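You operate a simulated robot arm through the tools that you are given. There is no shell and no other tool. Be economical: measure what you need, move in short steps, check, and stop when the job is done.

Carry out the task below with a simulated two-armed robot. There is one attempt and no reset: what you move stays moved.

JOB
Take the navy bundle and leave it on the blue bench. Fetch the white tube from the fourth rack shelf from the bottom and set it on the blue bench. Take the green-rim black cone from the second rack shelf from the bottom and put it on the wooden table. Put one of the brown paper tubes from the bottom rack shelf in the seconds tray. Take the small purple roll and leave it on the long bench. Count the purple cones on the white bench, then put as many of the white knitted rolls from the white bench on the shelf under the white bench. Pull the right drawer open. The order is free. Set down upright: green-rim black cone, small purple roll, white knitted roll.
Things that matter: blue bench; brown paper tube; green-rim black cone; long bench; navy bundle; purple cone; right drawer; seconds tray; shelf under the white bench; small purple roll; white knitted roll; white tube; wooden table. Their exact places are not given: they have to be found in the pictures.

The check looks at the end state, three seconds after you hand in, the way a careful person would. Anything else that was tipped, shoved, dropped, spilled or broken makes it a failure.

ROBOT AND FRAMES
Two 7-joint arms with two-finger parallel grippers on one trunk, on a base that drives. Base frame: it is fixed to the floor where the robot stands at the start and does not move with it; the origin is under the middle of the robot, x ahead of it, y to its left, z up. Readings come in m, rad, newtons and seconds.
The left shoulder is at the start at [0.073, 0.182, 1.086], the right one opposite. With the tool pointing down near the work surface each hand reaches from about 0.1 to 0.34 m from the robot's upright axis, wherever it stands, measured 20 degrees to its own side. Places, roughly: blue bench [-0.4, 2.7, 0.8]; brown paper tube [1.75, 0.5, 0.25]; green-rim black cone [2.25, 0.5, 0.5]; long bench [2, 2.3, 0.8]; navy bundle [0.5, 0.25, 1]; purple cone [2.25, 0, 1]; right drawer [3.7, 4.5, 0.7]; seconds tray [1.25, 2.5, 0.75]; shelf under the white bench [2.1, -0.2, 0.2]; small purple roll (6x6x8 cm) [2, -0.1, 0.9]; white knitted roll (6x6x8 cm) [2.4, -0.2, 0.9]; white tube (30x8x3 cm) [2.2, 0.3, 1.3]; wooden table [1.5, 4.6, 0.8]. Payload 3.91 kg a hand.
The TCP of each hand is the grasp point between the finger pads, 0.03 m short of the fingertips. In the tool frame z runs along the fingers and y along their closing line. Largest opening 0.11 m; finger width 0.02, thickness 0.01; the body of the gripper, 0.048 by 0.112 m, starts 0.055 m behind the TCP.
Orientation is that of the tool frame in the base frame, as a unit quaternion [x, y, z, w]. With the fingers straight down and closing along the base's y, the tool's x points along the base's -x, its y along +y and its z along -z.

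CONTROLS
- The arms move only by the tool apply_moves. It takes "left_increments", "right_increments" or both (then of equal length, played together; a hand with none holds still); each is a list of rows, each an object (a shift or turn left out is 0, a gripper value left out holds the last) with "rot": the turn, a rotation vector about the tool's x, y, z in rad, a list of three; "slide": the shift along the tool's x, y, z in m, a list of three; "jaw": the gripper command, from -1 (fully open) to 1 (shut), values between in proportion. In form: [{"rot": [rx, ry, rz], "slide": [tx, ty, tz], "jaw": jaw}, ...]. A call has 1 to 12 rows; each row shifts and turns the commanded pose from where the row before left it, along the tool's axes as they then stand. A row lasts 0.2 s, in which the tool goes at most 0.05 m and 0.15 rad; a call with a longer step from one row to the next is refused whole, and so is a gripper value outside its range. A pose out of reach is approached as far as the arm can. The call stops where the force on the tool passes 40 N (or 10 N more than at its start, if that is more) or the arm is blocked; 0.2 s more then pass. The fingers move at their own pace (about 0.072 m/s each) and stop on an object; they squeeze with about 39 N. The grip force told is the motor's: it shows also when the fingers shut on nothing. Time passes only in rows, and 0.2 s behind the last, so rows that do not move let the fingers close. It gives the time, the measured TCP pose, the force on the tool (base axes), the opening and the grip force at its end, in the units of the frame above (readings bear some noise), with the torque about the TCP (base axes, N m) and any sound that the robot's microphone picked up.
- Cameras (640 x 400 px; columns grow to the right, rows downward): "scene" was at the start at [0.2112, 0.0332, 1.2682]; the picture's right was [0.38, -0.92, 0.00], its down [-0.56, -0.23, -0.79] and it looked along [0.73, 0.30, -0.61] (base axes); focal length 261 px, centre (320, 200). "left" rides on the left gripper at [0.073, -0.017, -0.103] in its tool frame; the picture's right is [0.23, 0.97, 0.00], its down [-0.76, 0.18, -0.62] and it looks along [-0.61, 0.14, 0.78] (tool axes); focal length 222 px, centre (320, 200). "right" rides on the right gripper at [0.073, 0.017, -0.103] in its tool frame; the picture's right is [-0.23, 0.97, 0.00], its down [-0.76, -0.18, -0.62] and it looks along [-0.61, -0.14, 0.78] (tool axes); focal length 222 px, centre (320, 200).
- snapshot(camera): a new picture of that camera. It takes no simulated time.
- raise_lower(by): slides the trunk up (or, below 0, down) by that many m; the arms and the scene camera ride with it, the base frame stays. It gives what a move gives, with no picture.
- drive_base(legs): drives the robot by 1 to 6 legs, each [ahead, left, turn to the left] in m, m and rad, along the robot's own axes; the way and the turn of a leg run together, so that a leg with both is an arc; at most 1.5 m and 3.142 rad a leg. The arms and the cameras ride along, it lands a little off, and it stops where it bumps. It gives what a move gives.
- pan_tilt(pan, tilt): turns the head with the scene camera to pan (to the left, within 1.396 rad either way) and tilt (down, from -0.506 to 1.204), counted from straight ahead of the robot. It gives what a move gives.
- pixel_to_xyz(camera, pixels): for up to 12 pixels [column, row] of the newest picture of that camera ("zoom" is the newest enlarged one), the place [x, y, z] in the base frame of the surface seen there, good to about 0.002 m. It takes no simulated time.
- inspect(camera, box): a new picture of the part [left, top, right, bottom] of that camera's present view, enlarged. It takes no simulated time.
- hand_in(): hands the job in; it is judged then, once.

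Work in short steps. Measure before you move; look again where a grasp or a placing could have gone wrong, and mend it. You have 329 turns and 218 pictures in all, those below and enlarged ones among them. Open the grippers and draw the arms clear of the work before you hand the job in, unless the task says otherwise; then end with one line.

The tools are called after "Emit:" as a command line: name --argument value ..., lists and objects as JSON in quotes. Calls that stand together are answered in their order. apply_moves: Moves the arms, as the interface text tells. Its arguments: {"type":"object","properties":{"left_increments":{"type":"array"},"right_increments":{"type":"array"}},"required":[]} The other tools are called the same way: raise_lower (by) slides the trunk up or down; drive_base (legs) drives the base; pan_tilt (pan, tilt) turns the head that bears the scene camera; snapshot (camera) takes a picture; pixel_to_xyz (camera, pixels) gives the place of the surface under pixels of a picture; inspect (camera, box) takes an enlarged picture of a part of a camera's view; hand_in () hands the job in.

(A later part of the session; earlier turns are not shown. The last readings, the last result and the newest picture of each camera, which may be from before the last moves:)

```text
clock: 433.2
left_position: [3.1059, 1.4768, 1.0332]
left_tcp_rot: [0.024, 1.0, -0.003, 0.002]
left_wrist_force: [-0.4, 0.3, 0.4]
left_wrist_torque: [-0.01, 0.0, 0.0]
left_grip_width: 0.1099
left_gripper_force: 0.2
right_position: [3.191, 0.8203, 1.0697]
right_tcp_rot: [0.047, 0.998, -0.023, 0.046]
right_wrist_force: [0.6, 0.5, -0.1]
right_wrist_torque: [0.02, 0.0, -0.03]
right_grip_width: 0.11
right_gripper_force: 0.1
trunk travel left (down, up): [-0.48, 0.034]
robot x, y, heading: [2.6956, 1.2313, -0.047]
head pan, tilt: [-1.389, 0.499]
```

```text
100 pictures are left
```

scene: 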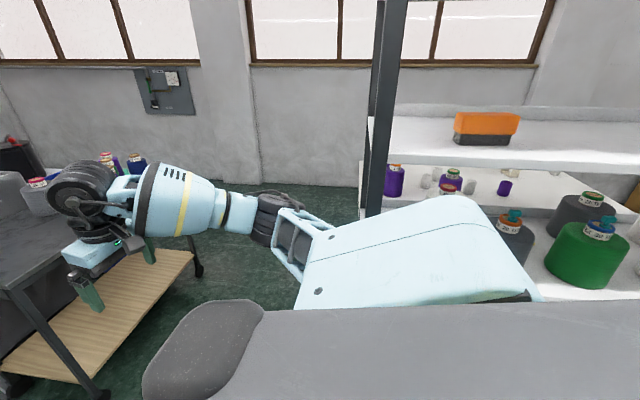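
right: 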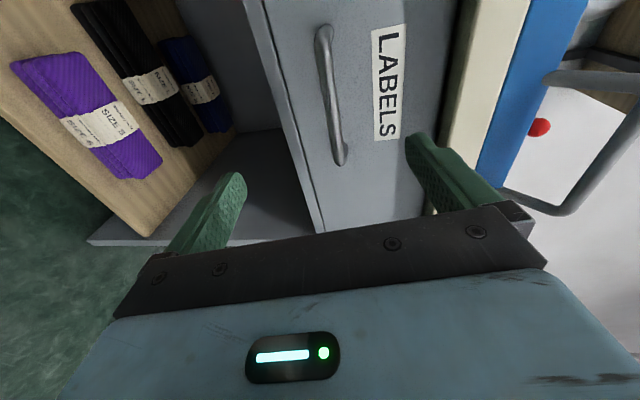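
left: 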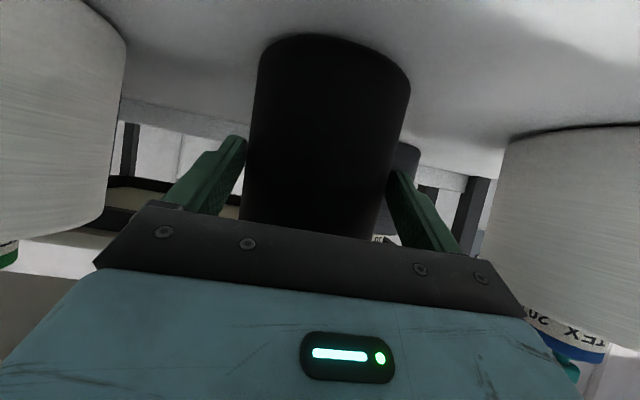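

Gap between rack (x≈2.65) and trolley (x≈3.83). I pass through at x≈3.1.

Emit:
drive_base --legs '[[0.42, 0, 0.047], [0, -0.9, 0]]'

Emit:
pan_tilt --pan -1.39 --tilt 0.6

Emit:
snapshot --camera "scene"

```text
clock: 443.7
left_position: [3.5084, 0.5723, 1.0338]
left_tcp_rot: [0.005, 1.0, -0.003, 0.002]
left_wrist_force: [-0.5, -0.4, -0.1]
left_wrist_torque: [0.02, -0.01, -0.01]
left_grip_width: 0.1101
left_gripper_force: 0.0
right_position: [3.6175, -0.0779, 1.0705]
right_tcp_rot: [0.028, 0.998, -0.022, 0.046]
right_wrist_force: [0.0, 0.0, -0.1]
right_wrist_torque: [-0.01, -0.02, -0.02]
right_grip_width: 0.11
right_gripper_force: 0.1
trunk travel left (down, up): [-0.48, 0.034]
robot x, y, heading: [3.1102, 0.3127, -0.01]
head pan, tilt: [-1.389, 0.499]
```

```text
clock: 444.3
left_position: [3.5089, 0.5732, 1.0339]
left_tcp_rot: [0.005, 1.0, -0.003, 0.002]
left_wrist_force: [0.3, 0.4, 0.1]
left_wrist_torque: [-0.03, 0.01, 0.04]
left_grip_width: 0.11
left_gripper_force: 0.0
right_position: [3.6176, -0.0786, 1.0701]
right_tcp_rot: [0.029, 0.998, -0.023, 0.045]
right_wrist_force: [0.4, -0.3, -0.3]
right_wrist_torque: [0.02, -0.03, 0.03]
right_grip_width: 0.1099
right_gripper_force: 0.1
trunk travel left (down, up): [-0.48, 0.034]
robot x, y, heading: [3.1104, 0.3126, -0.005]
head pan, tilt: [-1.389, 0.6]
```

```text
99 pictures are left
```

scene: 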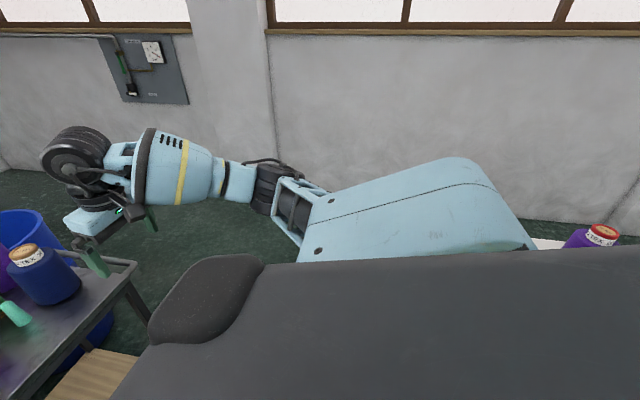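

The way is free. I continue to y≈−0.95, turn left to face +y and look at the white bench.

Emit:
drive_base --legs '[[0, -1.27, 0], [0, 0, 1.57]]'

Emit:
pan_tilt --pan 0.7 --tilt 0.5

Emit:
snapshot --camera "scene"

```text
clock: 459.2
left_position: [2.8406, -0.5264, 1.0335]
left_tcp_rot: [0.714, -0.7, 0.001, -0.004]
left_wrist_force: [0.3, 0.9, -0.8]
left_wrist_torque: [0.01, 0.01, -0.04]
left_grip_width: 0.1096
left_gripper_force: 0.1
right_position: [3.489, -0.3976, 1.07]
right_tcp_rot: [-0.696, 0.716, 0.017, 0.048]
right_wrist_force: [0.1, -0.4, 0.3]
right_wrist_torque: [0.01, 0.01, 0.01]
right_grip_width: 0.1099
right_gripper_force: 0.1
trunk travel left (down, up): [-0.48, 0.034]
robot x, y, heading: [3.1087, -0.9179, 1.594]
head pan, tilt: [-1.389, 0.6]
```

```text
clock: 461.2
left_position: [2.8402, -0.5264, 1.0333]
left_tcp_rot: [0.714, -0.7, 0.001, -0.004]
left_wrist_force: [0.1, 0.1, -0.2]
left_wrist_torque: [0.02, -0.01, -0.02]
left_grip_width: 0.1099
left_gripper_force: 0.2
right_position: [3.4875, -0.3978, 1.0691]
right_tcp_rot: [-0.696, 0.716, 0.018, 0.048]
right_wrist_force: [-0.6, -0.6, -0.5]
right_wrist_torque: [-0.01, -0.02, 0.02]
right_grip_width: 0.1101
right_gripper_force: 0.1
trunk travel left (down, up): [-0.48, 0.034]
robot x, y, heading: [3.1119, -0.918, 1.594]
head pan, tilt: [0.7, 0.499]
```

```text
98 pictures are left
```

scene: 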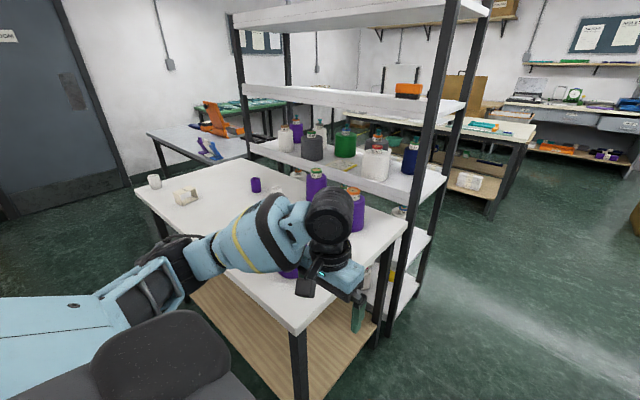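

I see the white bench with purple cones and small rolls. I measure its corners.

Emit:
pixel_to_xyz --camera "scene" --pixels '[[295, 325], [140, 190], [400, 232], [155, 182], [185, 196], [256, 185], [245, 310], [235, 290], [300, 385], [210, 250]]'

```text
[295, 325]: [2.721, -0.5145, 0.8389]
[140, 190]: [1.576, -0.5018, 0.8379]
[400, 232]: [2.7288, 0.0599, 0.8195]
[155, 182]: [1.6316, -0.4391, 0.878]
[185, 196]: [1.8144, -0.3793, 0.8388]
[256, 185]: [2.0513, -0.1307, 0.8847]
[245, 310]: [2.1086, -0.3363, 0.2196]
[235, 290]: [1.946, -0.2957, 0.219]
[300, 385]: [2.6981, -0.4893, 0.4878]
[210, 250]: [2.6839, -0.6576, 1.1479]
```

Bench: x 1.575–2.725, y −0.515–0.07, top 0.839; shelf under at z 0.22. I back slightly and strafe left to its front middle, then look from above.

Emit:
drive_base --legs '[[-0.1, 0.9, -0.02]]'

Emit:
pan_tilt --pan 0.0 --tilt 0.55

Emit:
snapshot --camera "scene"

```text
clock: 469.4
left_position: [1.9557, -0.6266, 1.0333]
left_tcp_rot: [-0.706, 0.708, -0.001, 0.004]
left_wrist_force: [-1.1, -0.2, 0.2]
left_wrist_torque: [-0.01, 0.0, 0.01]
left_grip_width: 0.1098
left_gripper_force: 0.0
right_position: [2.6069, -0.5134, 1.0689]
right_tcp_rot: [-0.688, 0.724, 0.017, 0.048]
right_wrist_force: [-1.0, -0.6, 0.0]
right_wrist_torque: [0.03, -0.02, 0.02]
right_grip_width: 0.1103
right_gripper_force: 0.1
trunk travel left (down, up): [-0.48, 0.034]
robot x, y, heading: [2.2167, -1.0263, 1.57]
head pan, tilt: [0.7, 0.499]
```

```text
clock: 470.5
left_position: [1.9562, -0.627, 1.0334]
left_tcp_rot: [-0.705, 0.709, -0.001, 0.004]
left_wrist_force: [-0.2, 0.6, -0.1]
left_wrist_torque: [0.0, 0.0, 0.04]
left_grip_width: 0.1099
left_gripper_force: 0.1
right_position: [2.607, -0.5135, 1.0699]
right_tcp_rot: [-0.688, 0.724, 0.017, 0.048]
right_wrist_force: [0.2, 0.3, -0.4]
right_wrist_torque: [0.01, 0.0, 0.03]
right_grip_width: 0.1101
right_gripper_force: 0.1
trunk travel left (down, up): [-0.48, 0.034]
robot x, y, heading: [2.2205, -1.0227, 1.569]
head pan, tilt: [0.0, 0.55]
```

```text
97 pictures are left
```

scene: 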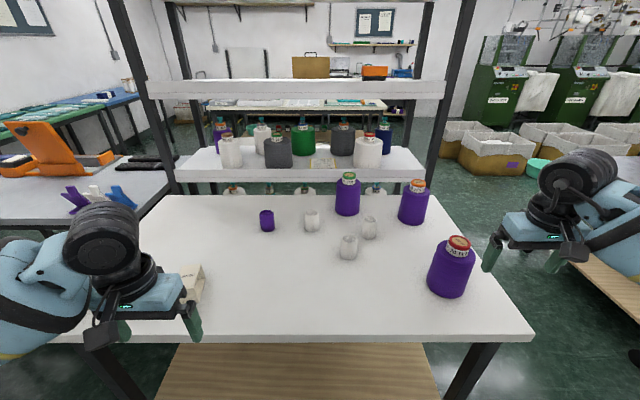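

Three purple cones at (347,195), (413,202), (452,265); white rolls at (312,220), (370,227), (348,245). I check the part hidden behind the left hand and zoom in.

Emit:
snapshot --camera "left"

Emit:
inspect --camera "scene" --box '[240, 160, 480, 310]'

Emit:
pixel_to_xyz --camera "scene" --pixels '[[267, 213], [267, 228], [312, 212], [312, 229], [370, 218], [370, 236], [348, 238], [349, 256], [347, 210], [412, 220], [448, 290], [195, 280]]'

```text
96 pictures are left
```

left: 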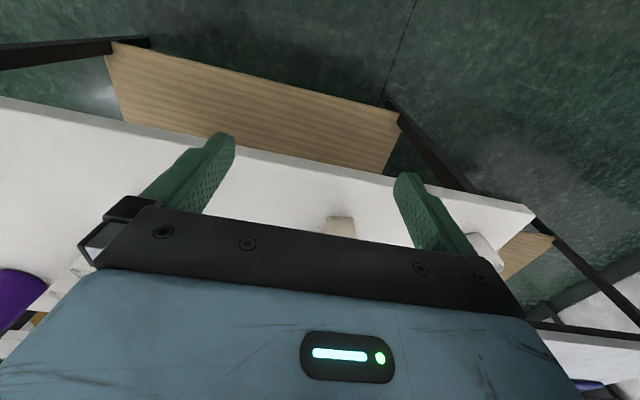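

```text
2.67 times, centred on (360, 235) of scene
```

zoom: 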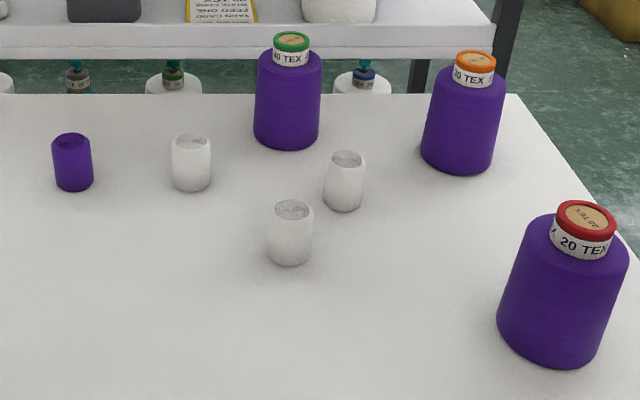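

```text
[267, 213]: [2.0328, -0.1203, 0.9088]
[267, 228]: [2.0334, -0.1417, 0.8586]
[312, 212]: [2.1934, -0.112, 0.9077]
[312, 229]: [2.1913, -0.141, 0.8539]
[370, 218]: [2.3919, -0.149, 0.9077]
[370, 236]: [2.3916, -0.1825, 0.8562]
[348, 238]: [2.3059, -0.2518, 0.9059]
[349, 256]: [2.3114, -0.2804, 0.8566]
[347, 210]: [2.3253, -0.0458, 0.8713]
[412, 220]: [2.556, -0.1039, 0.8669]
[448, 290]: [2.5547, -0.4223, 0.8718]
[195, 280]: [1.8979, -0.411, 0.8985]
```

Three purple cones, so three white rolls: A (2.192,−0.115), B (2.392,−0.155), C (2.308,−0.252). I measure the lower shelf's front, and set both hands to a 36° pitch that works at both heights.

Emit:
pixel_to_xyz --camera "scene" --pixels '[[300, 350], [300, 370], [300, 395], [300, 336], [300, 342], [200, 360], [420, 370], [440, 390]]'

Emit:
apply_moves --right_increments '[{"rot": [-0.042, 0, -0.053]}, {"rot": [0, -0.135, 0]}, {"rot": [0, -0.135, 0]}, {"rot": [0, -0.135, 0]}, {"rot": [0, -0.135, 0]}, {}]' --left_increments '[{"rot": [0, -0.13, 0]}, {"rot": [0, -0.13, 0]}, {"rot": [0, -0.13, 0]}, {"rot": [0, -0.13, 0]}, {"rot": [0, -0.11, 0]}, {}]'

```text
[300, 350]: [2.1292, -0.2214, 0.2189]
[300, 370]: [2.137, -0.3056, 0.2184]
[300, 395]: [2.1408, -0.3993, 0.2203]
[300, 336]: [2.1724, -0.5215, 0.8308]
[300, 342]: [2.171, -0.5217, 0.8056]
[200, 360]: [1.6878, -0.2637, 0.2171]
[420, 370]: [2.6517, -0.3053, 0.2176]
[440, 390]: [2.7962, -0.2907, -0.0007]
```

```text
clock: 471.9
left_position: [1.9557, -0.6254, 1.0341]
left_tcp_rot: [-0.671, 0.673, 0.218, 0.224]
left_wrist_force: [-1.0, 0.0, 0.0]
left_wrist_torque: [0.0, 0.0, 0.01]
left_grip_width: 0.1099
left_gripper_force: 0.1
right_position: [2.6069, -0.5144, 1.0687]
right_tcp_rot: [0.673, -0.671, -0.218, -0.222]
right_wrist_force: [-0.4, 0.2, -0.5]
right_wrist_torque: [0.0, 0.04, 0.0]
right_grip_width: 0.1101
right_gripper_force: 0.1
trunk travel left (down, up): [-0.48, 0.034]
robot x, y, heading: [2.2195, -1.0249, 1.571]
head pan, tilt: [0.0, 0.55]
```

Shelf at z 0.22. Now roll C with the right hand: I move the base to x≈1.92, y≈−0.865.

Emit:
drive_base --legs '[[0, 0.3, 0], [0.15, 0, 0]]'

Emit:
pan_tilt --pan -0.3 --tilt 0.7

Emit:
snapshot --camera "scene"

Emit:
snapshot --camera "right"

```text
clock: 476.2
left_position: [1.6375, -0.4808, 1.0324]
left_tcp_rot: [0.675, -0.669, -0.218, -0.222]
left_wrist_force: [0.4, 0.1, -0.5]
left_wrist_torque: [0.03, 0.01, 0.01]
left_grip_width: 0.11
left_gripper_force: 0.0
right_position: [2.2891, -0.3619, 1.0699]
right_tcp_rot: [0.677, -0.667, -0.219, -0.22]
right_wrist_force: [0.0, 0.3, -1.0]
right_wrist_torque: [-0.04, 0.01, -0.02]
right_grip_width: 0.1102
right_gripper_force: 0.1
trunk travel left (down, up): [-0.48, 0.034]
robot x, y, heading: [1.9059, -0.871, 1.58]
head pan, tilt: [0.0, 0.55]
```

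```text
clock: 477.0
left_position: [1.638, -0.4826, 1.0322]
left_tcp_rot: [0.676, -0.669, -0.218, -0.221]
left_wrist_force: [-0.6, 0.6, 0.4]
left_wrist_torque: [0.01, -0.04, 0.02]
left_grip_width: 0.1102
left_gripper_force: 0.1
right_position: [2.2882, -0.3627, 1.0708]
right_tcp_rot: [0.677, -0.667, -0.219, -0.22]
right_wrist_force: [0.8, -1.0, 0.4]
right_wrist_torque: [-0.03, -0.01, 0.03]
right_grip_width: 0.1099
right_gripper_force: 0.1
trunk travel left (down, up): [-0.48, 0.034]
robot x, y, heading: [1.9025, -0.8757, 1.58]
head pan, tilt: [-0.3, 0.7]
```

```text
94 pictures are left
```

scene: 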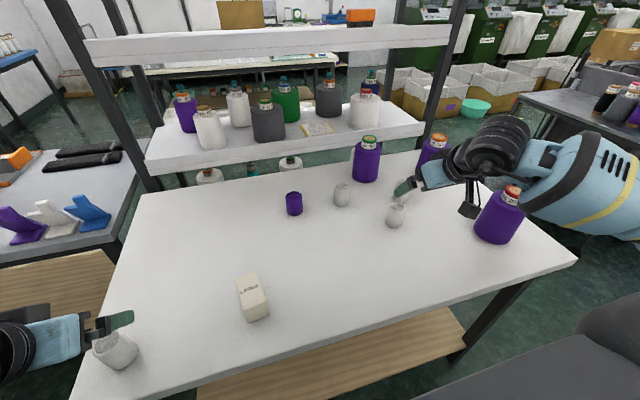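

```text
93 pictures are left
```

right: 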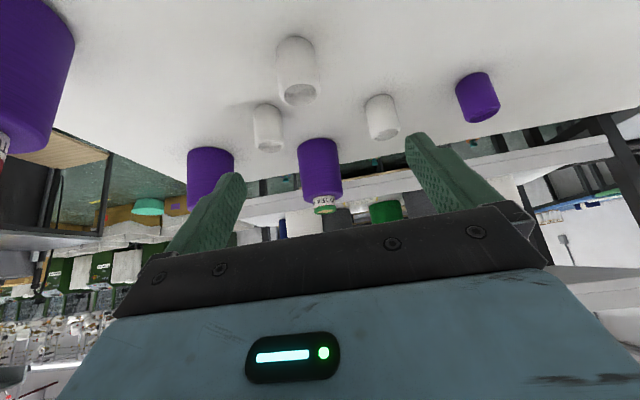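

The left object is a mug, not a roll. The right forearm passes near the third purple cone; I measure both before lowering.

Emit:
pixel_to_xyz --camera "scene" --pixels '[[512, 192], [512, 185], [490, 225], [525, 215], [540, 150], [545, 200], [580, 220], [620, 170], [500, 150], [468, 205], [396, 208], [396, 225]]'

```text
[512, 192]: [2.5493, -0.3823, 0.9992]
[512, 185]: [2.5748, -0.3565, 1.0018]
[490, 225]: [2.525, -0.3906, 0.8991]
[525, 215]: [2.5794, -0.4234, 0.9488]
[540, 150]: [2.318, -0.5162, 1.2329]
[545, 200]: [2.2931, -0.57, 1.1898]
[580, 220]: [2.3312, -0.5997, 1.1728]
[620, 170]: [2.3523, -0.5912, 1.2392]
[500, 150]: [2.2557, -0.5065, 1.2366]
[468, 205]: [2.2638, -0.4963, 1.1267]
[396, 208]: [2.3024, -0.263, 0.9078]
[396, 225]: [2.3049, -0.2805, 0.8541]
```

Clear. I carry the right hand over roll C and descend.

Emit:
apply_moves --right_increments '[{"slide": [-0.0304, -0.006, 0.0222]}, {"slide": [-0.0304, -0.006, 0.0222]}, {"slide": [-0.0304, -0.006, 0.0222]}, {"slide": [0.0232, 0, 0.0318]}, {"slide": [0.0232, 0, 0.0318]}, {"slide": [0.0232, 0, 0.0318]}, {}]'

Emit:
snapshot --camera "right"

Emit:
inspect --camera "scene" --box '[280, 120, 540, 280]'

```text
clock: 478.6
left_position: [1.6378, -0.4822, 1.033]
left_tcp_rot: [0.676, -0.668, -0.219, -0.221]
left_wrist_force: [-0.5, -0.6, 0.5]
left_wrist_torque: [-0.01, 0.02, 0.02]
left_grip_width: 0.1103
left_gripper_force: 0.2
right_position: [2.3045, -0.2469, 0.9524]
right_tcp_rot: [0.677, -0.667, -0.219, -0.221]
right_wrist_force: [-0.9, -0.7, 0.0]
right_wrist_torque: [-0.01, -0.01, 0.02]
right_grip_width: 0.1099
right_gripper_force: 0.1
trunk travel left (down, up): [-0.48, 0.034]
robot x, y, heading: [1.8998, -0.8778, 1.577]
head pan, tilt: [-0.3, 0.7]
```

```text
92 pictures are left
```

right: 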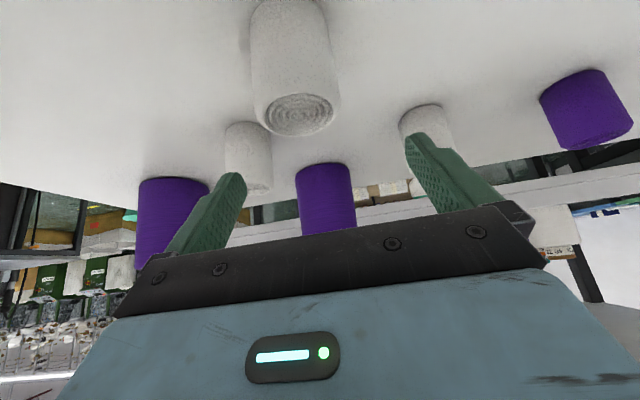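

```text
2.46 times, centred on (410, 200) of scene
```

zoom: 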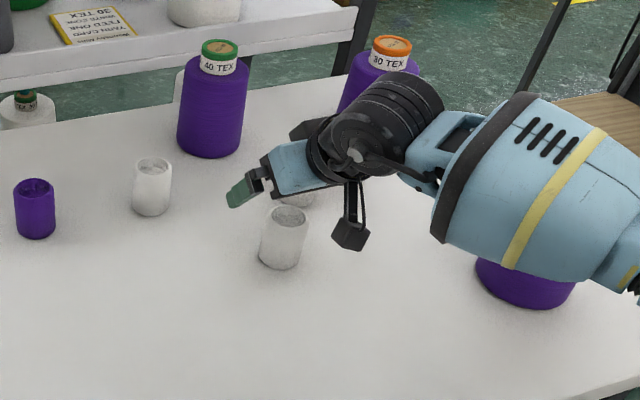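

Aligned. I descend the last 8 cm and close.

Emit:
apply_moves --right_increments '[{"slide": [0.0236, -0.001, 0.0323]}, {"slide": [0.0224, 0, 0.0307]}, {}, {"jaw": 1}, {"jaw": 1}, {"jaw": 1}, {"jaw": 1}]'

Emit:
snapshot --camera "right"

```text
clock: 480.2
left_position: [1.6377, -0.4809, 1.0338]
left_tcp_rot: [0.675, -0.669, -0.218, -0.222]
left_wrist_force: [-0.6, -0.4, 0.7]
left_wrist_torque: [-0.01, 0.03, 0.02]
left_grip_width: 0.1101
left_gripper_force: 0.1
right_position: [2.3071, -0.2505, 0.8738]
right_tcp_rot: [0.677, -0.667, -0.219, -0.22]
right_wrist_force: [-0.1, -0.9, -0.6]
right_wrist_torque: [0.01, -0.01, -0.01]
right_grip_width: 0.0505
right_gripper_force: 38.9
trunk travel left (down, up): [-0.48, 0.034]
robot x, y, heading: [1.9061, -0.8787, 1.577]
head pan, tilt: [-0.3, 0.7]
```

```text
90 pictures are left
```

right: 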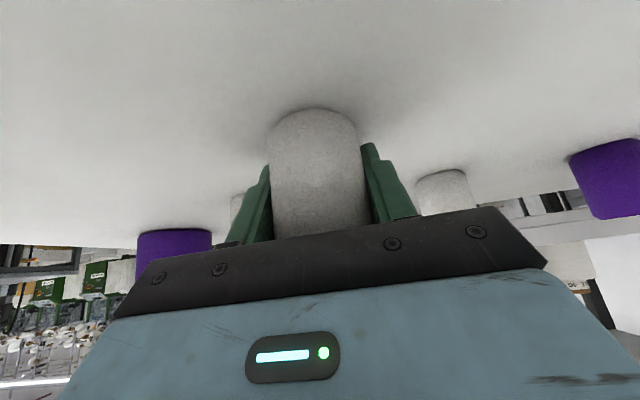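

Roll C gripped. I lift it up and draw back, then go for roll A with the left hand.

Emit:
apply_moves --right_increments '[{"slide": [-0.0266, 0, -0.0363]}, {"slide": [-0.0266, 0, -0.0363]}, {"slide": [-0.0266, 0, -0.0363]}, {"slide": [-0.0266, 0, -0.0363]}, {"slide": [0.0323, 0, -0.0236]}, {"slide": [0.0323, 0, -0.0236]}, {"slide": [0.0323, 0, -0.0236]}, {}]'

Emit:
drive_base --legs '[[-0.1, 0, 0], [0, -0.55, -0.007], [0.14, 0, 0]]'

Emit:
pan_tilt --pan 0.3 --tilt 0.6

Emit:
snapshot --camera "scene"

```text
clock: 482.0
left_position: [1.636, -0.4813, 1.0333]
left_tcp_rot: [0.675, -0.669, -0.218, -0.222]
left_wrist_force: [0.0, -0.2, -0.2]
left_wrist_torque: [0.0, 0.04, -0.04]
left_grip_width: 0.1098
left_gripper_force: 0.0
right_position: [2.306, -0.3691, 1.0528]
right_tcp_rot: [0.678, -0.667, -0.219, -0.219]
right_wrist_force: [0.6, 0.7, -0.7]
right_wrist_torque: [-0.04, 0.02, 0.0]
right_grip_width: 0.0504
right_gripper_force: 38.7
trunk travel left (down, up): [-0.48, 0.034]
robot x, y, heading: [1.9026, -0.8774, 1.577]
head pan, tilt: [-0.3, 0.7]
```

```text
clock: 489.0
left_position: [2.1876, -0.4371, 1.0326]
left_tcp_rot: [0.674, -0.67, -0.219, -0.223]
left_wrist_force: [-1.0, 0.5, -0.5]
left_wrist_torque: [-0.01, 0.02, 0.02]
left_grip_width: 0.1103
left_gripper_force: 0.1
right_position: [2.8593, -0.327, 1.0517]
right_tcp_rot: [0.676, -0.669, -0.218, -0.22]
right_wrist_force: [0.7, -0.9, 0.7]
right_wrist_torque: [-0.01, 0.01, -0.01]
right_grip_width: 0.0507
right_gripper_force: 38.8
trunk travel left (down, up): [-0.48, 0.034]
robot x, y, heading: [2.4538, -0.8328, 1.571]
head pan, tilt: [-0.3, 0.7]
```

```text
clock: 490.0
left_position: [2.1884, -0.4374, 1.0335]
left_tcp_rot: [0.673, -0.671, -0.218, -0.223]
left_wrist_force: [0.2, -0.4, 0.3]
left_wrist_torque: [-0.01, 0.01, -0.02]
left_grip_width: 0.1101
left_gripper_force: 0.1
right_position: [2.858, -0.3274, 1.0523]
right_tcp_rot: [0.675, -0.669, -0.218, -0.221]
right_wrist_force: [-0.3, -0.5, -0.5]
right_wrist_torque: [0.02, -0.02, 0.0]
right_grip_width: 0.0503
right_gripper_force: 38.9
trunk travel left (down, up): [-0.48, 0.034]
robot x, y, heading: [2.4558, -0.833, 1.575]
head pan, tilt: [0.3, 0.6]
```

```text
89 pictures are left
```

scene: 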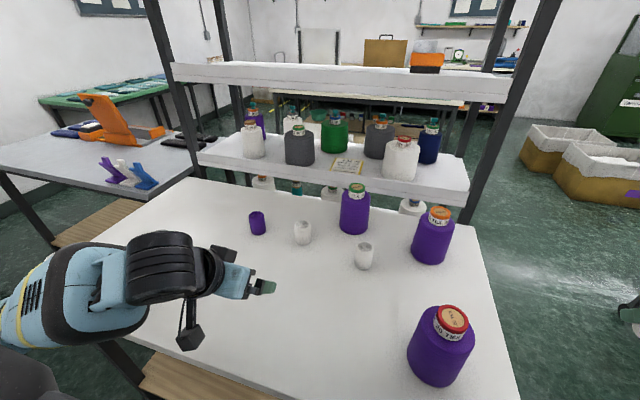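

I measure the rolls again.

Emit:
pixel_to_xyz --camera "scene" --pixels '[[302, 226], [302, 238], [294, 234], [311, 234], [257, 215], [257, 229], [364, 247], [364, 263]]'

Emit:
raise_lower --by -0.12

```text
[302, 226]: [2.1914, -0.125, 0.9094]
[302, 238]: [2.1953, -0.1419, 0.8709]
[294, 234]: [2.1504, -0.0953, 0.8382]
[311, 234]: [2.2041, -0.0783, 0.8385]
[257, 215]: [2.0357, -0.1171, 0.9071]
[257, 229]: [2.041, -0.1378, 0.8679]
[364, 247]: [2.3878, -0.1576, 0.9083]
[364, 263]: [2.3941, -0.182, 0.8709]
```

```text
clock: 491.0
left_position: [2.1883, -0.45, 0.8713]
left_tcp_rot: [0.691, -0.688, -0.155, -0.156]
left_wrist_force: [2.8, -11.8, 20.4]
left_wrist_torque: [-0.33, 1.12, 0.67]
left_grip_width: 0.1094
left_gripper_force: 0.1
right_position: [2.858, -0.3279, 0.959]
right_tcp_rot: [0.677, -0.669, -0.216, -0.216]
right_wrist_force: [-0.2, 0.8, -0.5]
right_wrist_torque: [-0.04, 0.01, 0.01]
right_grip_width: 0.0502
right_gripper_force: 39.5
trunk travel left (down, up): [-0.393, 0.121]
robot x, y, heading: [2.4531, -0.8371, 1.572]
head pan, tilt: [0.3, 0.6]
stopped: the force on the tool passed its limit at 94 N (the readings are from after the stop); the commanded pose is now the measured one
```

The left hand dipped and touched the bench top (near its folding limit). I raise it, and check nothing moved.

Emit:
apply_moves --left_increments '[{"slide": [0, 0, -0.03]}, {"slide": [0, 0, -0.04], "rot": [0, -0.1, 0]}, {"slide": [-0.02, 0, 0], "rot": [0, -0.1, 0]}, {}]'

Emit:
snapshot --camera "scene"

```text
clock: 492.0
left_position: [2.1837, -0.3999, 0.9319]
left_tcp_rot: [0.672, -0.67, -0.222, -0.224]
left_wrist_force: [1.0, 0.6, -0.5]
left_wrist_torque: [0.01, 0.01, 0.02]
left_grip_width: 0.11
left_gripper_force: 0.1
left hand out of reach, approached as far as the arm can: row 1, 2
right_position: [2.857, -0.328, 0.9598]
right_tcp_rot: [0.678, -0.67, -0.214, -0.216]
right_wrist_force: [-0.2, 0.5, 0.1]
right_wrist_torque: [0.0, 0.0, -0.02]
right_grip_width: 0.0501
right_gripper_force: 38.6
trunk travel left (down, up): [-0.393, 0.121]
robot x, y, heading: [2.4528, -0.8321, 1.58]
head pan, tilt: [0.3, 0.6]
```

```text
88 pictures are left
```

scene: 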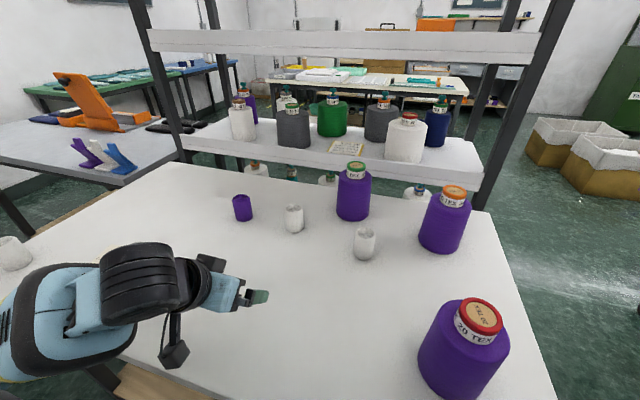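

Nothing moved. I advance the left hand to roll A, lowering to z≈0.875 on the way.

Emit:
apply_moves --left_increments '[{"slide": [-0.0211, -0.003, 0.0389]}, {"slide": [-0.0211, -0.003, 0.0389]}, {"slide": [-0.0211, -0.003, 0.0389]}, {"slide": [-0.0323, 0, 0.0236]}, {"slide": [-0.0323, 0, 0.0236]}, {}]'

Emit:
snapshot --camera "left"

```text
clock: 493.4
left_position: [2.1936, -0.1997, 0.8787]
left_tcp_rot: [0.672, -0.67, -0.221, -0.224]
left_wrist_force: [0.4, -0.4, -0.5]
left_wrist_torque: [-0.01, -0.03, 0.03]
left_grip_width: 0.11
left_gripper_force: 0.2
right_position: [2.8568, -0.3273, 0.9593]
right_tcp_rot: [0.678, -0.669, -0.214, -0.217]
right_wrist_force: [0.1, 0.0, -0.6]
right_wrist_torque: [-0.06, 0.0, 0.02]
right_grip_width: 0.0502
right_gripper_force: 39.1
trunk travel left (down, up): [-0.393, 0.121]
robot x, y, heading: [2.4525, -0.8293, 1.572]
head pan, tilt: [0.3, 0.6]
```

```text
87 pictures are left
```

left: 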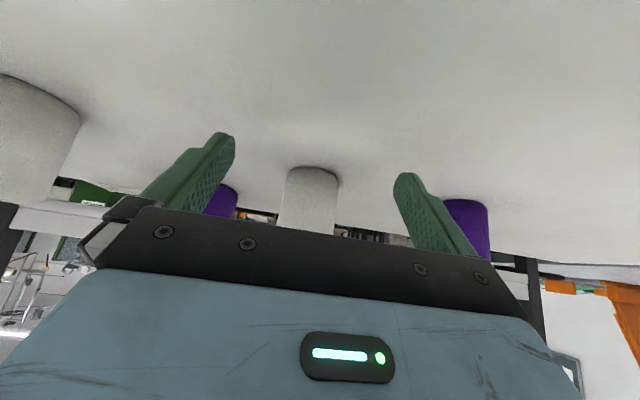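

Centred on A. I advance the last 8 cm and close.

Emit:
apply_moves --left_increments '[{"slide": [-0.033, 0, 0.0245]}, {"slide": [-0.033, 0, 0.0245]}, {}, {"jaw": 1}, {"jaw": 1}, {"jaw": 1}, {"jaw": 1}]'

Emit:
snapshot --camera "left"

```text
clock: 495.0
left_position: [2.1935, -0.118, 0.8808]
left_tcp_rot: [0.672, -0.67, -0.221, -0.224]
left_wrist_force: [0.4, 1.2, 0.9]
left_wrist_torque: [0.04, 0.03, -0.05]
left_grip_width: 0.0499
left_gripper_force: 39.1
right_position: [2.8566, -0.3273, 0.9588]
right_tcp_rot: [0.678, -0.67, -0.214, -0.216]
right_wrist_force: [-0.3, -0.5, 0.7]
right_wrist_torque: [-0.01, -0.03, 0.05]
right_grip_width: 0.0504
right_gripper_force: 38.8
trunk travel left (down, up): [-0.393, 0.121]
robot x, y, heading: [2.4528, -0.8326, 1.575]
head pan, tilt: [0.3, 0.6]
```

```text
86 pictures are left
```

left: 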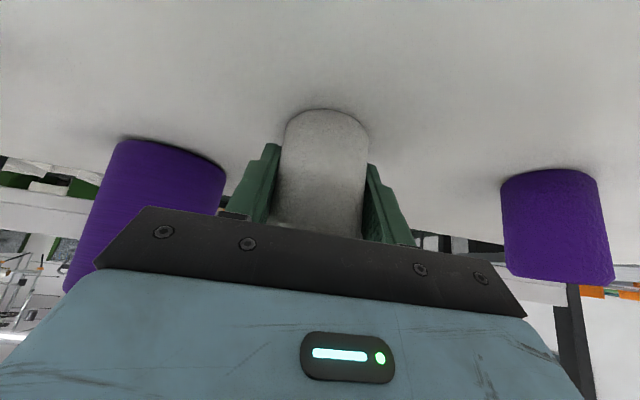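

Roll A gripped. I lift 0.13 and draw it back, then back the base off to y≈−1.15.

Emit:
apply_moves --left_increments '[{"slide": [-0.0266, 0, -0.0363]}, {"slide": [-0.0266, 0, -0.0363]}, {"slide": [-0.0266, 0, -0.0363]}, {"slide": [0.0323, 0, -0.0236]}, {"slide": [0.0323, 0, -0.0236]}, {"slide": [0.0323, 0, -0.0236]}, {"slide": [0.0323, 0, -0.0236]}, {}]'

Emit:
drive_base --legs '[[-0.4, 0, 0]]'

Emit:
pan_tilt --pan 0.0 --tilt 0.8

Emit:
snapshot --camera "scene"

```text
clock: 496.8
left_position: [2.1969, -0.2786, 1.01]
left_tcp_rot: [0.673, -0.669, -0.221, -0.223]
left_wrist_force: [0.1, -0.6, -0.4]
left_wrist_torque: [-0.02, 0.01, -0.01]
left_grip_width: 0.0499
left_gripper_force: 39.0
right_position: [2.8577, -0.3271, 0.9595]
right_tcp_rot: [0.679, -0.669, -0.215, -0.215]
right_wrist_force: [0.7, 0.5, -0.3]
right_wrist_torque: [-0.01, 0.01, 0.0]
right_grip_width: 0.0499
right_gripper_force: 38.9
trunk travel left (down, up): [-0.393, 0.121]
robot x, y, heading: [2.4528, -0.8283, 1.574]
head pan, tilt: [0.3, 0.6]
```

```text
clock: 499.3
left_position: [2.1986, -0.6851, 1.0114]
left_tcp_rot: [-0.671, 0.671, 0.222, 0.224]
left_wrist_force: [0.0, 0.4, 0.1]
left_wrist_torque: [0.0, 0.0, -0.03]
left_grip_width: 0.05
left_gripper_force: 38.2
right_position: [2.8597, -0.7357, 0.9594]
right_tcp_rot: [0.676, -0.671, -0.213, -0.217]
right_wrist_force: [0.1, -0.1, 0.5]
right_wrist_torque: [0.0, 0.01, -0.03]
right_grip_width: 0.0502
right_gripper_force: 38.9
trunk travel left (down, up): [-0.393, 0.121]
robot x, y, heading: [2.4511, -1.2379, 1.569]
head pan, tilt: [0.3, 0.6]
```

```text
clock: 500.1
left_position: [2.1985, -0.6841, 1.0105]
left_tcp_rot: [-0.67, 0.672, 0.221, 0.225]
left_wrist_force: [-0.5, 0.3, 0.2]
left_wrist_torque: [-0.04, -0.01, -0.01]
left_grip_width: 0.0501
left_gripper_force: 39.0
right_position: [2.8599, -0.7352, 0.9584]
right_tcp_rot: [0.676, -0.671, -0.214, -0.217]
right_wrist_force: [0.1, 0.7, 0.4]
right_wrist_torque: [-0.03, 0.01, -0.02]
right_grip_width: 0.0503
right_gripper_force: 39.0
trunk travel left (down, up): [-0.393, 0.121]
robot x, y, heading: [2.4554, -1.2399, 1.567]
head pan, tilt: [0.0, 0.799]
```

```text
85 pictures are left
```

scene: 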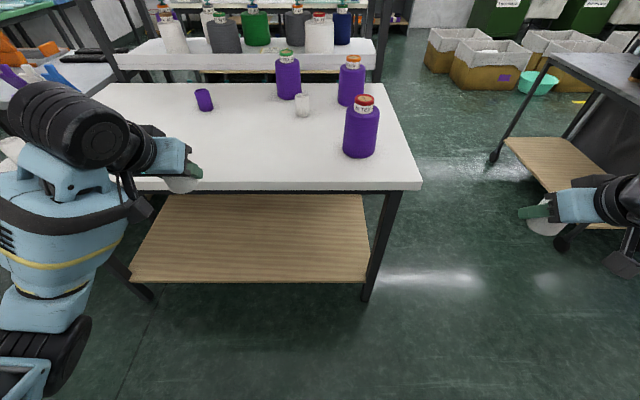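

The lower shelf is fully visible and empty. I measure its front edge and the legs, and lower the trunk.

Emit:
pixel_to_xyz --camera "scene" --pixels '[[250, 279], [250, 270], [340, 275], [370, 285], [385, 230], [160, 276], [250, 205], [355, 210], [132, 285]]'

Emit:
raise_lower --by -0.38

Emit:
snapshot --camera "scene"

```text
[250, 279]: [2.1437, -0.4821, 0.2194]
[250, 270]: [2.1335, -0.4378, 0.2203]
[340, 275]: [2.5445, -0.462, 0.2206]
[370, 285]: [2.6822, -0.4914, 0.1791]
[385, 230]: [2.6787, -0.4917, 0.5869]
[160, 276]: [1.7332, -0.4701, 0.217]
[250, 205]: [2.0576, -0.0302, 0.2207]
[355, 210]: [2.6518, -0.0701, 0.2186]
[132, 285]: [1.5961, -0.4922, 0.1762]
```

```text
clock: 503.8
left_position: [2.1989, -0.6842, 0.6296]
left_tcp_rot: [-0.671, 0.671, 0.221, 0.224]
left_wrist_force: [-1.3, -0.6, -1.2]
left_wrist_torque: [0.0, 0.02, 0.01]
left_grip_width: 0.05
left_gripper_force: 39.3
right_position: [2.86, -0.7368, 0.5797]
right_tcp_rot: [0.677, -0.671, -0.214, -0.215]
right_wrist_force: [-0.2, -0.1, -0.4]
right_wrist_torque: [0.03, -0.02, 0.0]
right_grip_width: 0.0503
right_gripper_force: 39.3
trunk travel left (down, up): [-0.013, 0.501]
robot x, y, heading: [2.4514, -1.2376, 1.572]
head pan, tilt: [0.0, 0.799]
```

```text
84 pictures are left
```

scene: 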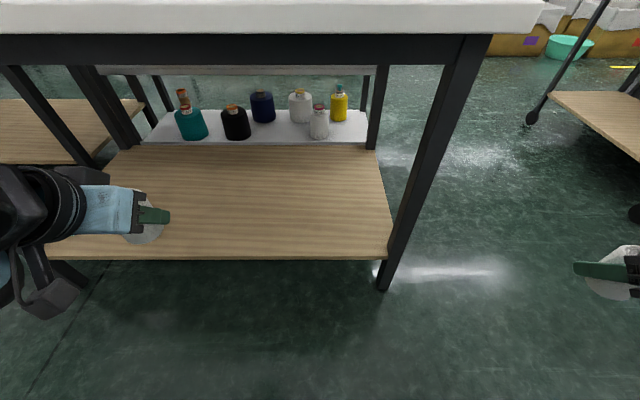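

Shelf front edge y −0.487. I strafe to x≈2.05, and lower both hands in front of the shelf.

Emit:
drive_base --legs '[[0, 0.4, 0]]'

Emit:
apply_moves --left_increments '[{"slide": [0.0248, 0, 0.0339]}, {"slide": [0.0248, 0, 0.0339]}, {"slide": [0.0248, 0, 0.0339]}, {"slide": [0.0248, 0, 0.0339]}, {"slide": [0.0248, 0, 0.0339]}, {"slide": [0.0248, 0, 0.0339]}, {"slide": [0.0248, 0, 0.0339]}, {}]' --right_increments '[{"slide": [0.0248, 0, 0.0339]}, {"slide": [0.0248, 0, 0.0339]}, {"slide": [0.0248, 0, 0.0339]}, {"slide": [0.0248, 0, 0.0339]}, {"slide": [0.0248, 0, 0.0339]}, {"slide": [0.0248, 0, 0.0339]}, {}, {}]'

Emit:
snapshot --camera "scene"

```text
clock: 507.9
left_position: [1.7927, -0.6871, 0.6306]
left_tcp_rot: [0.673, -0.669, -0.222, -0.223]
left_wrist_force: [0.0, 0.0, -1.6]
left_wrist_torque: [0.01, 0.02, 0.01]
left_grip_width: 0.05
left_gripper_force: 38.7
right_position: [2.453, -0.7335, 0.5789]
right_tcp_rot: [0.679, -0.669, -0.215, -0.215]
right_wrist_force: [-0.1, 0.5, -0.6]
right_wrist_torque: [0.02, 0.01, 0.01]
right_grip_width: 0.0499
right_gripper_force: 39.1
trunk travel left (down, up): [-0.013, 0.501]
robot x, y, heading: [2.0476, -1.2393, 1.577]
head pan, tilt: [0.0, 0.799]
```

```text
clock: 509.7
left_position: [1.7935, -0.6843, 0.3341]
left_tcp_rot: [0.673, -0.669, -0.222, -0.223]
left_wrist_force: [0.5, -2.0, -0.6]
left_wrist_torque: [-0.03, 0.02, 0.0]
left_grip_width: 0.0502
left_gripper_force: 39.1
right_position: [2.4584, -0.7385, 0.3276]
right_tcp_rot: [0.678, -0.669, -0.214, -0.215]
right_wrist_force: [-0.5, 0.3, -1.7]
right_wrist_torque: [0.01, -0.02, 0.02]
right_grip_width: 0.0501
right_gripper_force: 39.0
trunk travel left (down, up): [-0.013, 0.501]
robot x, y, heading: [2.0504, -1.2394, 1.578]
head pan, tilt: [0.0, 0.799]
```

```text
83 pictures are left
```

scene: 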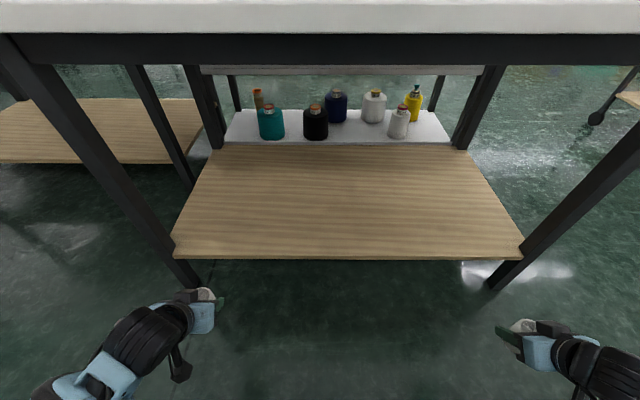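

Reachable. I drive in 0.31 m so that both rolls are above the shelf.

Emit:
drive_base --legs '[[0.31, 0, -0.006]]'

Emit:
snapshot --camera "scene"

Emit:
snapshot --camera "right"

Emit:
snapshot --camera "left"

```text
clock: 511.8
left_position: [1.792, -0.3689, 0.334]
left_tcp_rot: [0.673, -0.669, -0.222, -0.224]
left_wrist_force: [0.6, 0.8, 0.1]
left_wrist_torque: [-0.03, -0.04, 0.01]
left_grip_width: 0.0499
left_gripper_force: 38.6
right_position: [2.4574, -0.4233, 0.3267]
right_tcp_rot: [0.678, -0.669, -0.216, -0.215]
right_wrist_force: [0.5, 0.0, 0.8]
right_wrist_torque: [0.0, 0.02, 0.02]
right_grip_width: 0.0501
right_gripper_force: 39.3
trunk travel left (down, up): [-0.013, 0.501]
robot x, y, heading: [2.0485, -0.9247, 1.577]
head pan, tilt: [0.0, 0.799]
```

```text
82 pictures are left
```

scene: 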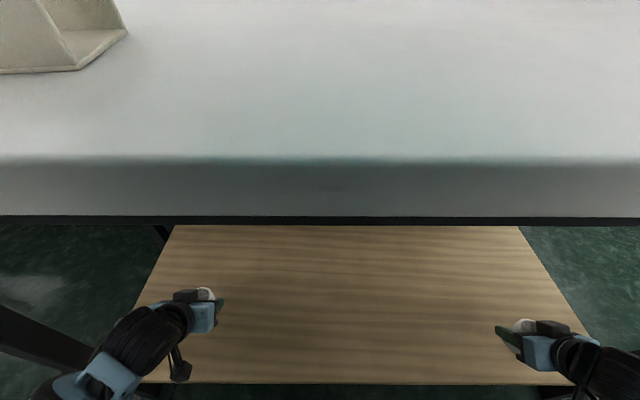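

```text
81 pictures are left
```

right: 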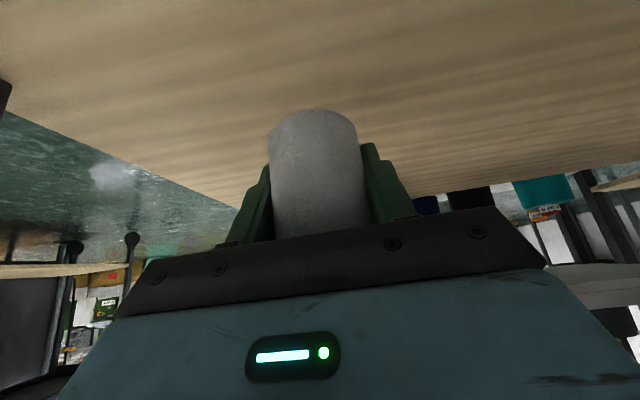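

```text
80 pictures are left
```

left: 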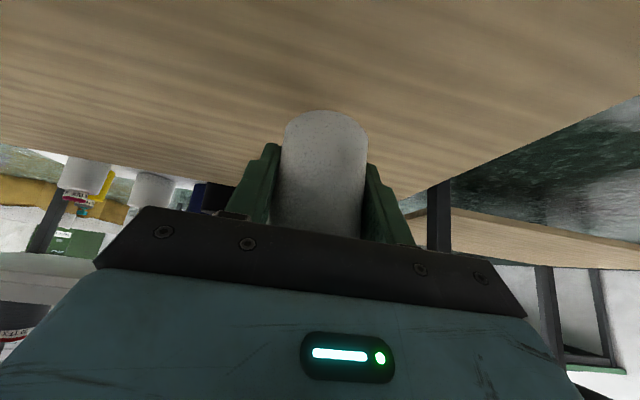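

Both rolls hang upright over the shelf. I move the right one 4 cm further in, and lower both to just above contact.

Emit:
apply_moves --right_increments '[{"slide": [-0.0323, 0, 0.0236]}, {"slide": [0.02, 0, 0.0274]}, {"slide": [0.0195, 0, 0.0266]}, {}]' --left_increments '[{}, {"slide": [0.02, 0, 0.0274]}, {"slide": [0.0195, 0, 0.0266]}, {}]'

```text
clock: 512.8
left_position: [1.7932, -0.3704, 0.2666]
left_tcp_rot: [0.672, -0.67, -0.222, -0.223]
left_wrist_force: [0.5, 0.0, -0.7]
left_wrist_torque: [0.01, 0.01, -0.01]
left_grip_width: 0.0499
left_gripper_force: 39.4
right_position: [2.4556, -0.385, 0.2571]
right_tcp_rot: [0.678, -0.669, -0.214, -0.216]
right_wrist_force: [0.5, -0.4, -0.2]
right_wrist_torque: [-0.04, -0.03, -0.03]
right_grip_width: 0.0502
right_gripper_force: 39.5
trunk travel left (down, up): [-0.013, 0.501]
robot x, y, heading: [2.0492, -0.9256, 1.578]
head pan, tilt: [0.0, 0.799]
```

Emit:
apply_moves --right_increments '[{"slide": [0.0012, 0, 0.0016]}, {"slide": [0.0006, 0, 0.0008]}, {}]' --left_increments '[{"slide": [0.0018, 0, 0.0024]}, {"slide": [0.0012, 0, 0.0016]}, {}]'

```text
clock: 513.6
left_position: [1.7925, -0.3694, 0.2631]
left_tcp_rot: [0.673, -0.669, -0.222, -0.223]
left_wrist_force: [-0.6, -0.1, -0.5]
left_wrist_torque: [-0.02, 0.0, 0.01]
left_grip_width: 0.0498
left_gripper_force: 39.0
right_position: [2.4564, -0.3852, 0.2558]
right_tcp_rot: [0.678, -0.669, -0.215, -0.215]
right_wrist_force: [-0.6, -0.5, 0.1]
right_wrist_torque: [0.01, 0.0, 0.04]
right_grip_width: 0.0499
right_gripper_force: 39.3
trunk travel left (down, up): [-0.013, 0.501]
robot x, y, heading: [2.0468, -0.9251, 1.573]
head pan, tilt: [0.0, 0.799]
```

Emit:
apply_moves --right_increments '[{"slide": [0.0009, 0, 0.0012]}, {"slide": [0.0009, 0, 0.0012]}, {}]' --left_increments '[{"slide": [0.0009, 0, 0.0012]}, {"slide": [0.0009, 0, 0.0012]}, {}]'

```text
clock: 514.4
left_position: [1.7925, -0.368, 0.26]
left_tcp_rot: [0.673, -0.669, -0.222, -0.223]
left_wrist_force: [0.3, -0.5, 0.5]
left_wrist_torque: [0.02, 0.0, -0.01]
left_grip_width: 0.0496
left_gripper_force: 38.9
right_position: [2.4565, -0.3826, 0.2551]
right_tcp_rot: [0.678, -0.669, -0.214, -0.216]
right_wrist_force: [-0.6, -2.4, 4.7]
right_wrist_torque: [0.04, 0.02, 0.02]
right_grip_width: 0.0502
right_gripper_force: 39.3
trunk travel left (down, up): [-0.013, 0.501]
robot x, y, heading: [2.0471, -0.9264, 1.578]
head pan, tilt: [0.0, 0.799]
```

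Right has contact. I lower the left by 1–2 mm more.

Emit:
apply_moves --left_increments '[{"slide": [0.0009, 0, 0.0012]}, {"slide": [0.0006, 0, 0.0008]}, {}]'

```text
clock: 515.2
left_position: [1.7934, -0.3679, 0.2599]
left_tcp_rot: [0.672, -0.669, -0.223, -0.225]
left_wrist_force: [0.0, -2.1, 13.9]
left_wrist_torque: [-0.12, 0.17, 0.0]
left_grip_width: 0.0496
left_gripper_force: 39.2
right_position: [2.4572, -0.3845, 0.2543]
right_tcp_rot: [0.678, -0.668, -0.216, -0.215]
right_wrist_force: [-0.6, 1.5, 1.7]
right_wrist_torque: [0.11, 0.04, -0.05]
right_grip_width: 0.0501
right_gripper_force: 38.5
trunk travel left (down, up): [-0.013, 0.501]
robot x, y, heading: [2.0464, -0.9236, 1.571]
head pan, tilt: [0.0, 0.799]
```

Both have contact. I ease the left 1 mm, open both and withdraw along the tools' axes.

Emit:
apply_moves --right_increments '[{}, {"jaw": 0.3}, {"jaw": -0.3}, {"jaw": -1}, {"jaw": -1}, {"slide": [0, 0, -0.03]}, {"slide": [0, 0, -0.035]}, {"slide": [0, 0, -0.035]}, {}]' --left_increments '[{"slide": [-0.0006, 0, -0.0008]}, {"jaw": 0.3}, {"jaw": -0.3}, {"jaw": -1}, {"jaw": -1}, {"slide": [0, 0, -0.03]}, {"slide": [0, 0, -0.035]}, {"slide": [0, 0, -0.035]}, {}]'

Emit:
snapshot --camera "right"

Emit:
snapshot --camera "left"

```text
clock: 517.2
left_position: [1.7912, -0.4295, 0.3378]
left_tcp_rot: [0.673, -0.669, -0.222, -0.223]
left_wrist_force: [0.6, 1.3, -0.1]
left_wrist_torque: [0.02, -0.01, -0.02]
left_grip_width: 0.1099
left_gripper_force: 0.2
right_position: [2.4546, -0.4403, 0.3365]
right_tcp_rot: [0.678, -0.669, -0.215, -0.215]
right_wrist_force: [0.8, 0.7, 0.4]
right_wrist_torque: [0.02, 0.01, 0.0]
right_grip_width: 0.11
right_gripper_force: 0.0
trunk travel left (down, up): [-0.013, 0.501]
robot x, y, heading: [2.0485, -0.9223, 1.575]
head pan, tilt: [0.0, 0.799]
```

```text
79 pictures are left
```

right: 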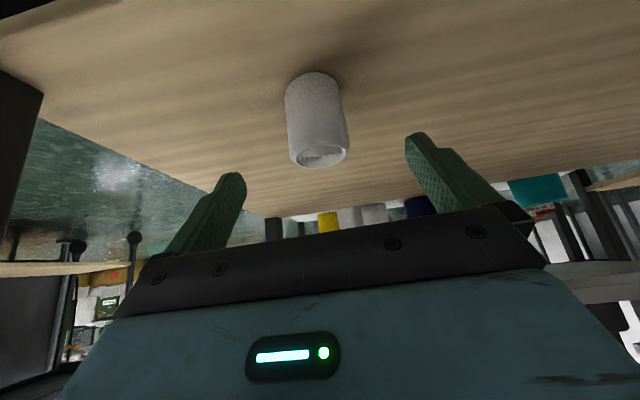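

```text
78 pictures are left
```

left: 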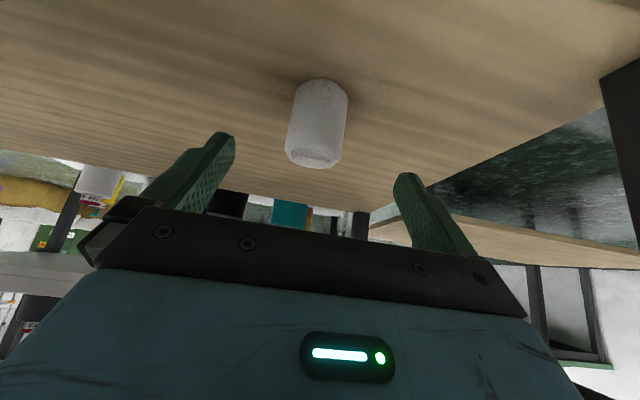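

Both rolls stand on the shelf. I back out and raise the trunk and hands.

Emit:
drive_base --legs '[[-0.36, 0, 0]]'

Emit:
raise_lower --by 0.4

Emit:
apply_moves --right_increments '[{"slide": [-0.0248, 0, -0.0339]}, {"slide": [-0.0248, 0, -0.0339]}, {"slide": [-0.0248, 0, -0.0339]}, {"slide": [-0.0248, 0, -0.0339]}, {"slide": [-0.0248, 0, -0.0339]}, {"slide": [-0.0248, 0, -0.0339]}, {"slide": [-0.0248, 0, -0.0339]}, {}]' --left_increments '[{"slide": [-0.0248, 0, -0.0339]}, {"slide": [-0.0248, 0, -0.0339]}, {"slide": [-0.0248, 0, -0.0339]}, {"slide": [-0.0248, 0, -0.0339]}, {"slide": [-0.0248, 0, -0.0339]}, {"slide": [-0.0248, 0, -0.0339]}, {"slide": [-0.0248, 0, -0.0339]}, {}]'

Emit:
snapshot --camera "scene"

```text
clock: 519.5
left_position: [1.7933, -0.7935, 0.3381]
left_tcp_rot: [0.673, -0.669, -0.221, -0.223]
left_wrist_force: [-0.1, -0.2, -0.1]
left_wrist_torque: [-0.03, 0.0, -0.02]
left_grip_width: 0.1097
left_gripper_force: 0.0
right_position: [2.4572, -0.802, 0.3355]
right_tcp_rot: [0.679, -0.668, -0.215, -0.214]
right_wrist_force: [1.0, -0.9, -0.2]
right_wrist_torque: [0.03, -0.03, 0.0]
right_grip_width: 0.1102
right_gripper_force: 0.0
trunk travel left (down, up): [-0.013, 0.501]
robot x, y, heading: [2.0503, -1.2832, 1.581]
head pan, tilt: [0.0, 0.799]
```

```text
clock: 523.4
left_position: [1.7932, -0.7928, 0.7364]
left_tcp_rot: [0.673, -0.669, -0.221, -0.223]
left_wrist_force: [-0.4, 0.6, -0.5]
left_wrist_torque: [-0.03, 0.02, 0.0]
left_grip_width: 0.11
left_gripper_force: 0.0
right_position: [2.4565, -0.8016, 0.7341]
right_tcp_rot: [0.678, -0.669, -0.214, -0.215]
right_wrist_force: [-0.5, -0.1, -0.5]
right_wrist_torque: [0.01, 0.02, -0.01]
right_grip_width: 0.1102
right_gripper_force: 0.0
trunk travel left (down, up): [-0.413, 0.101]
robot x, y, heading: [2.0476, -1.2836, 1.577]
head pan, tilt: [0.0, 0.799]
```

```text
clock: 525.2
left_position: [1.7923, -0.7967, 1.0296]
left_tcp_rot: [0.674, -0.669, -0.222, -0.222]
left_wrist_force: [-0.3, 0.1, -0.4]
left_wrist_torque: [0.03, -0.03, -0.02]
left_grip_width: 0.1101
left_gripper_force: 0.1
right_position: [2.4554, -0.7986, 1.0298]
right_tcp_rot: [0.678, -0.669, -0.214, -0.216]
right_wrist_force: [-0.3, -0.8, -0.3]
right_wrist_torque: [0.0, 0.0, -0.05]
right_grip_width: 0.11
right_gripper_force: 0.1
trunk travel left (down, up): [-0.413, 0.101]
robot x, y, heading: [2.0527, -1.2847, 1.584]
head pan, tilt: [0.0, 0.799]
```

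```text
77 pictures are left
```

scene: 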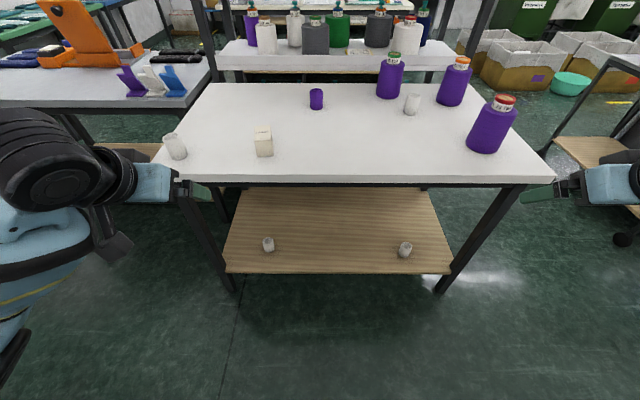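

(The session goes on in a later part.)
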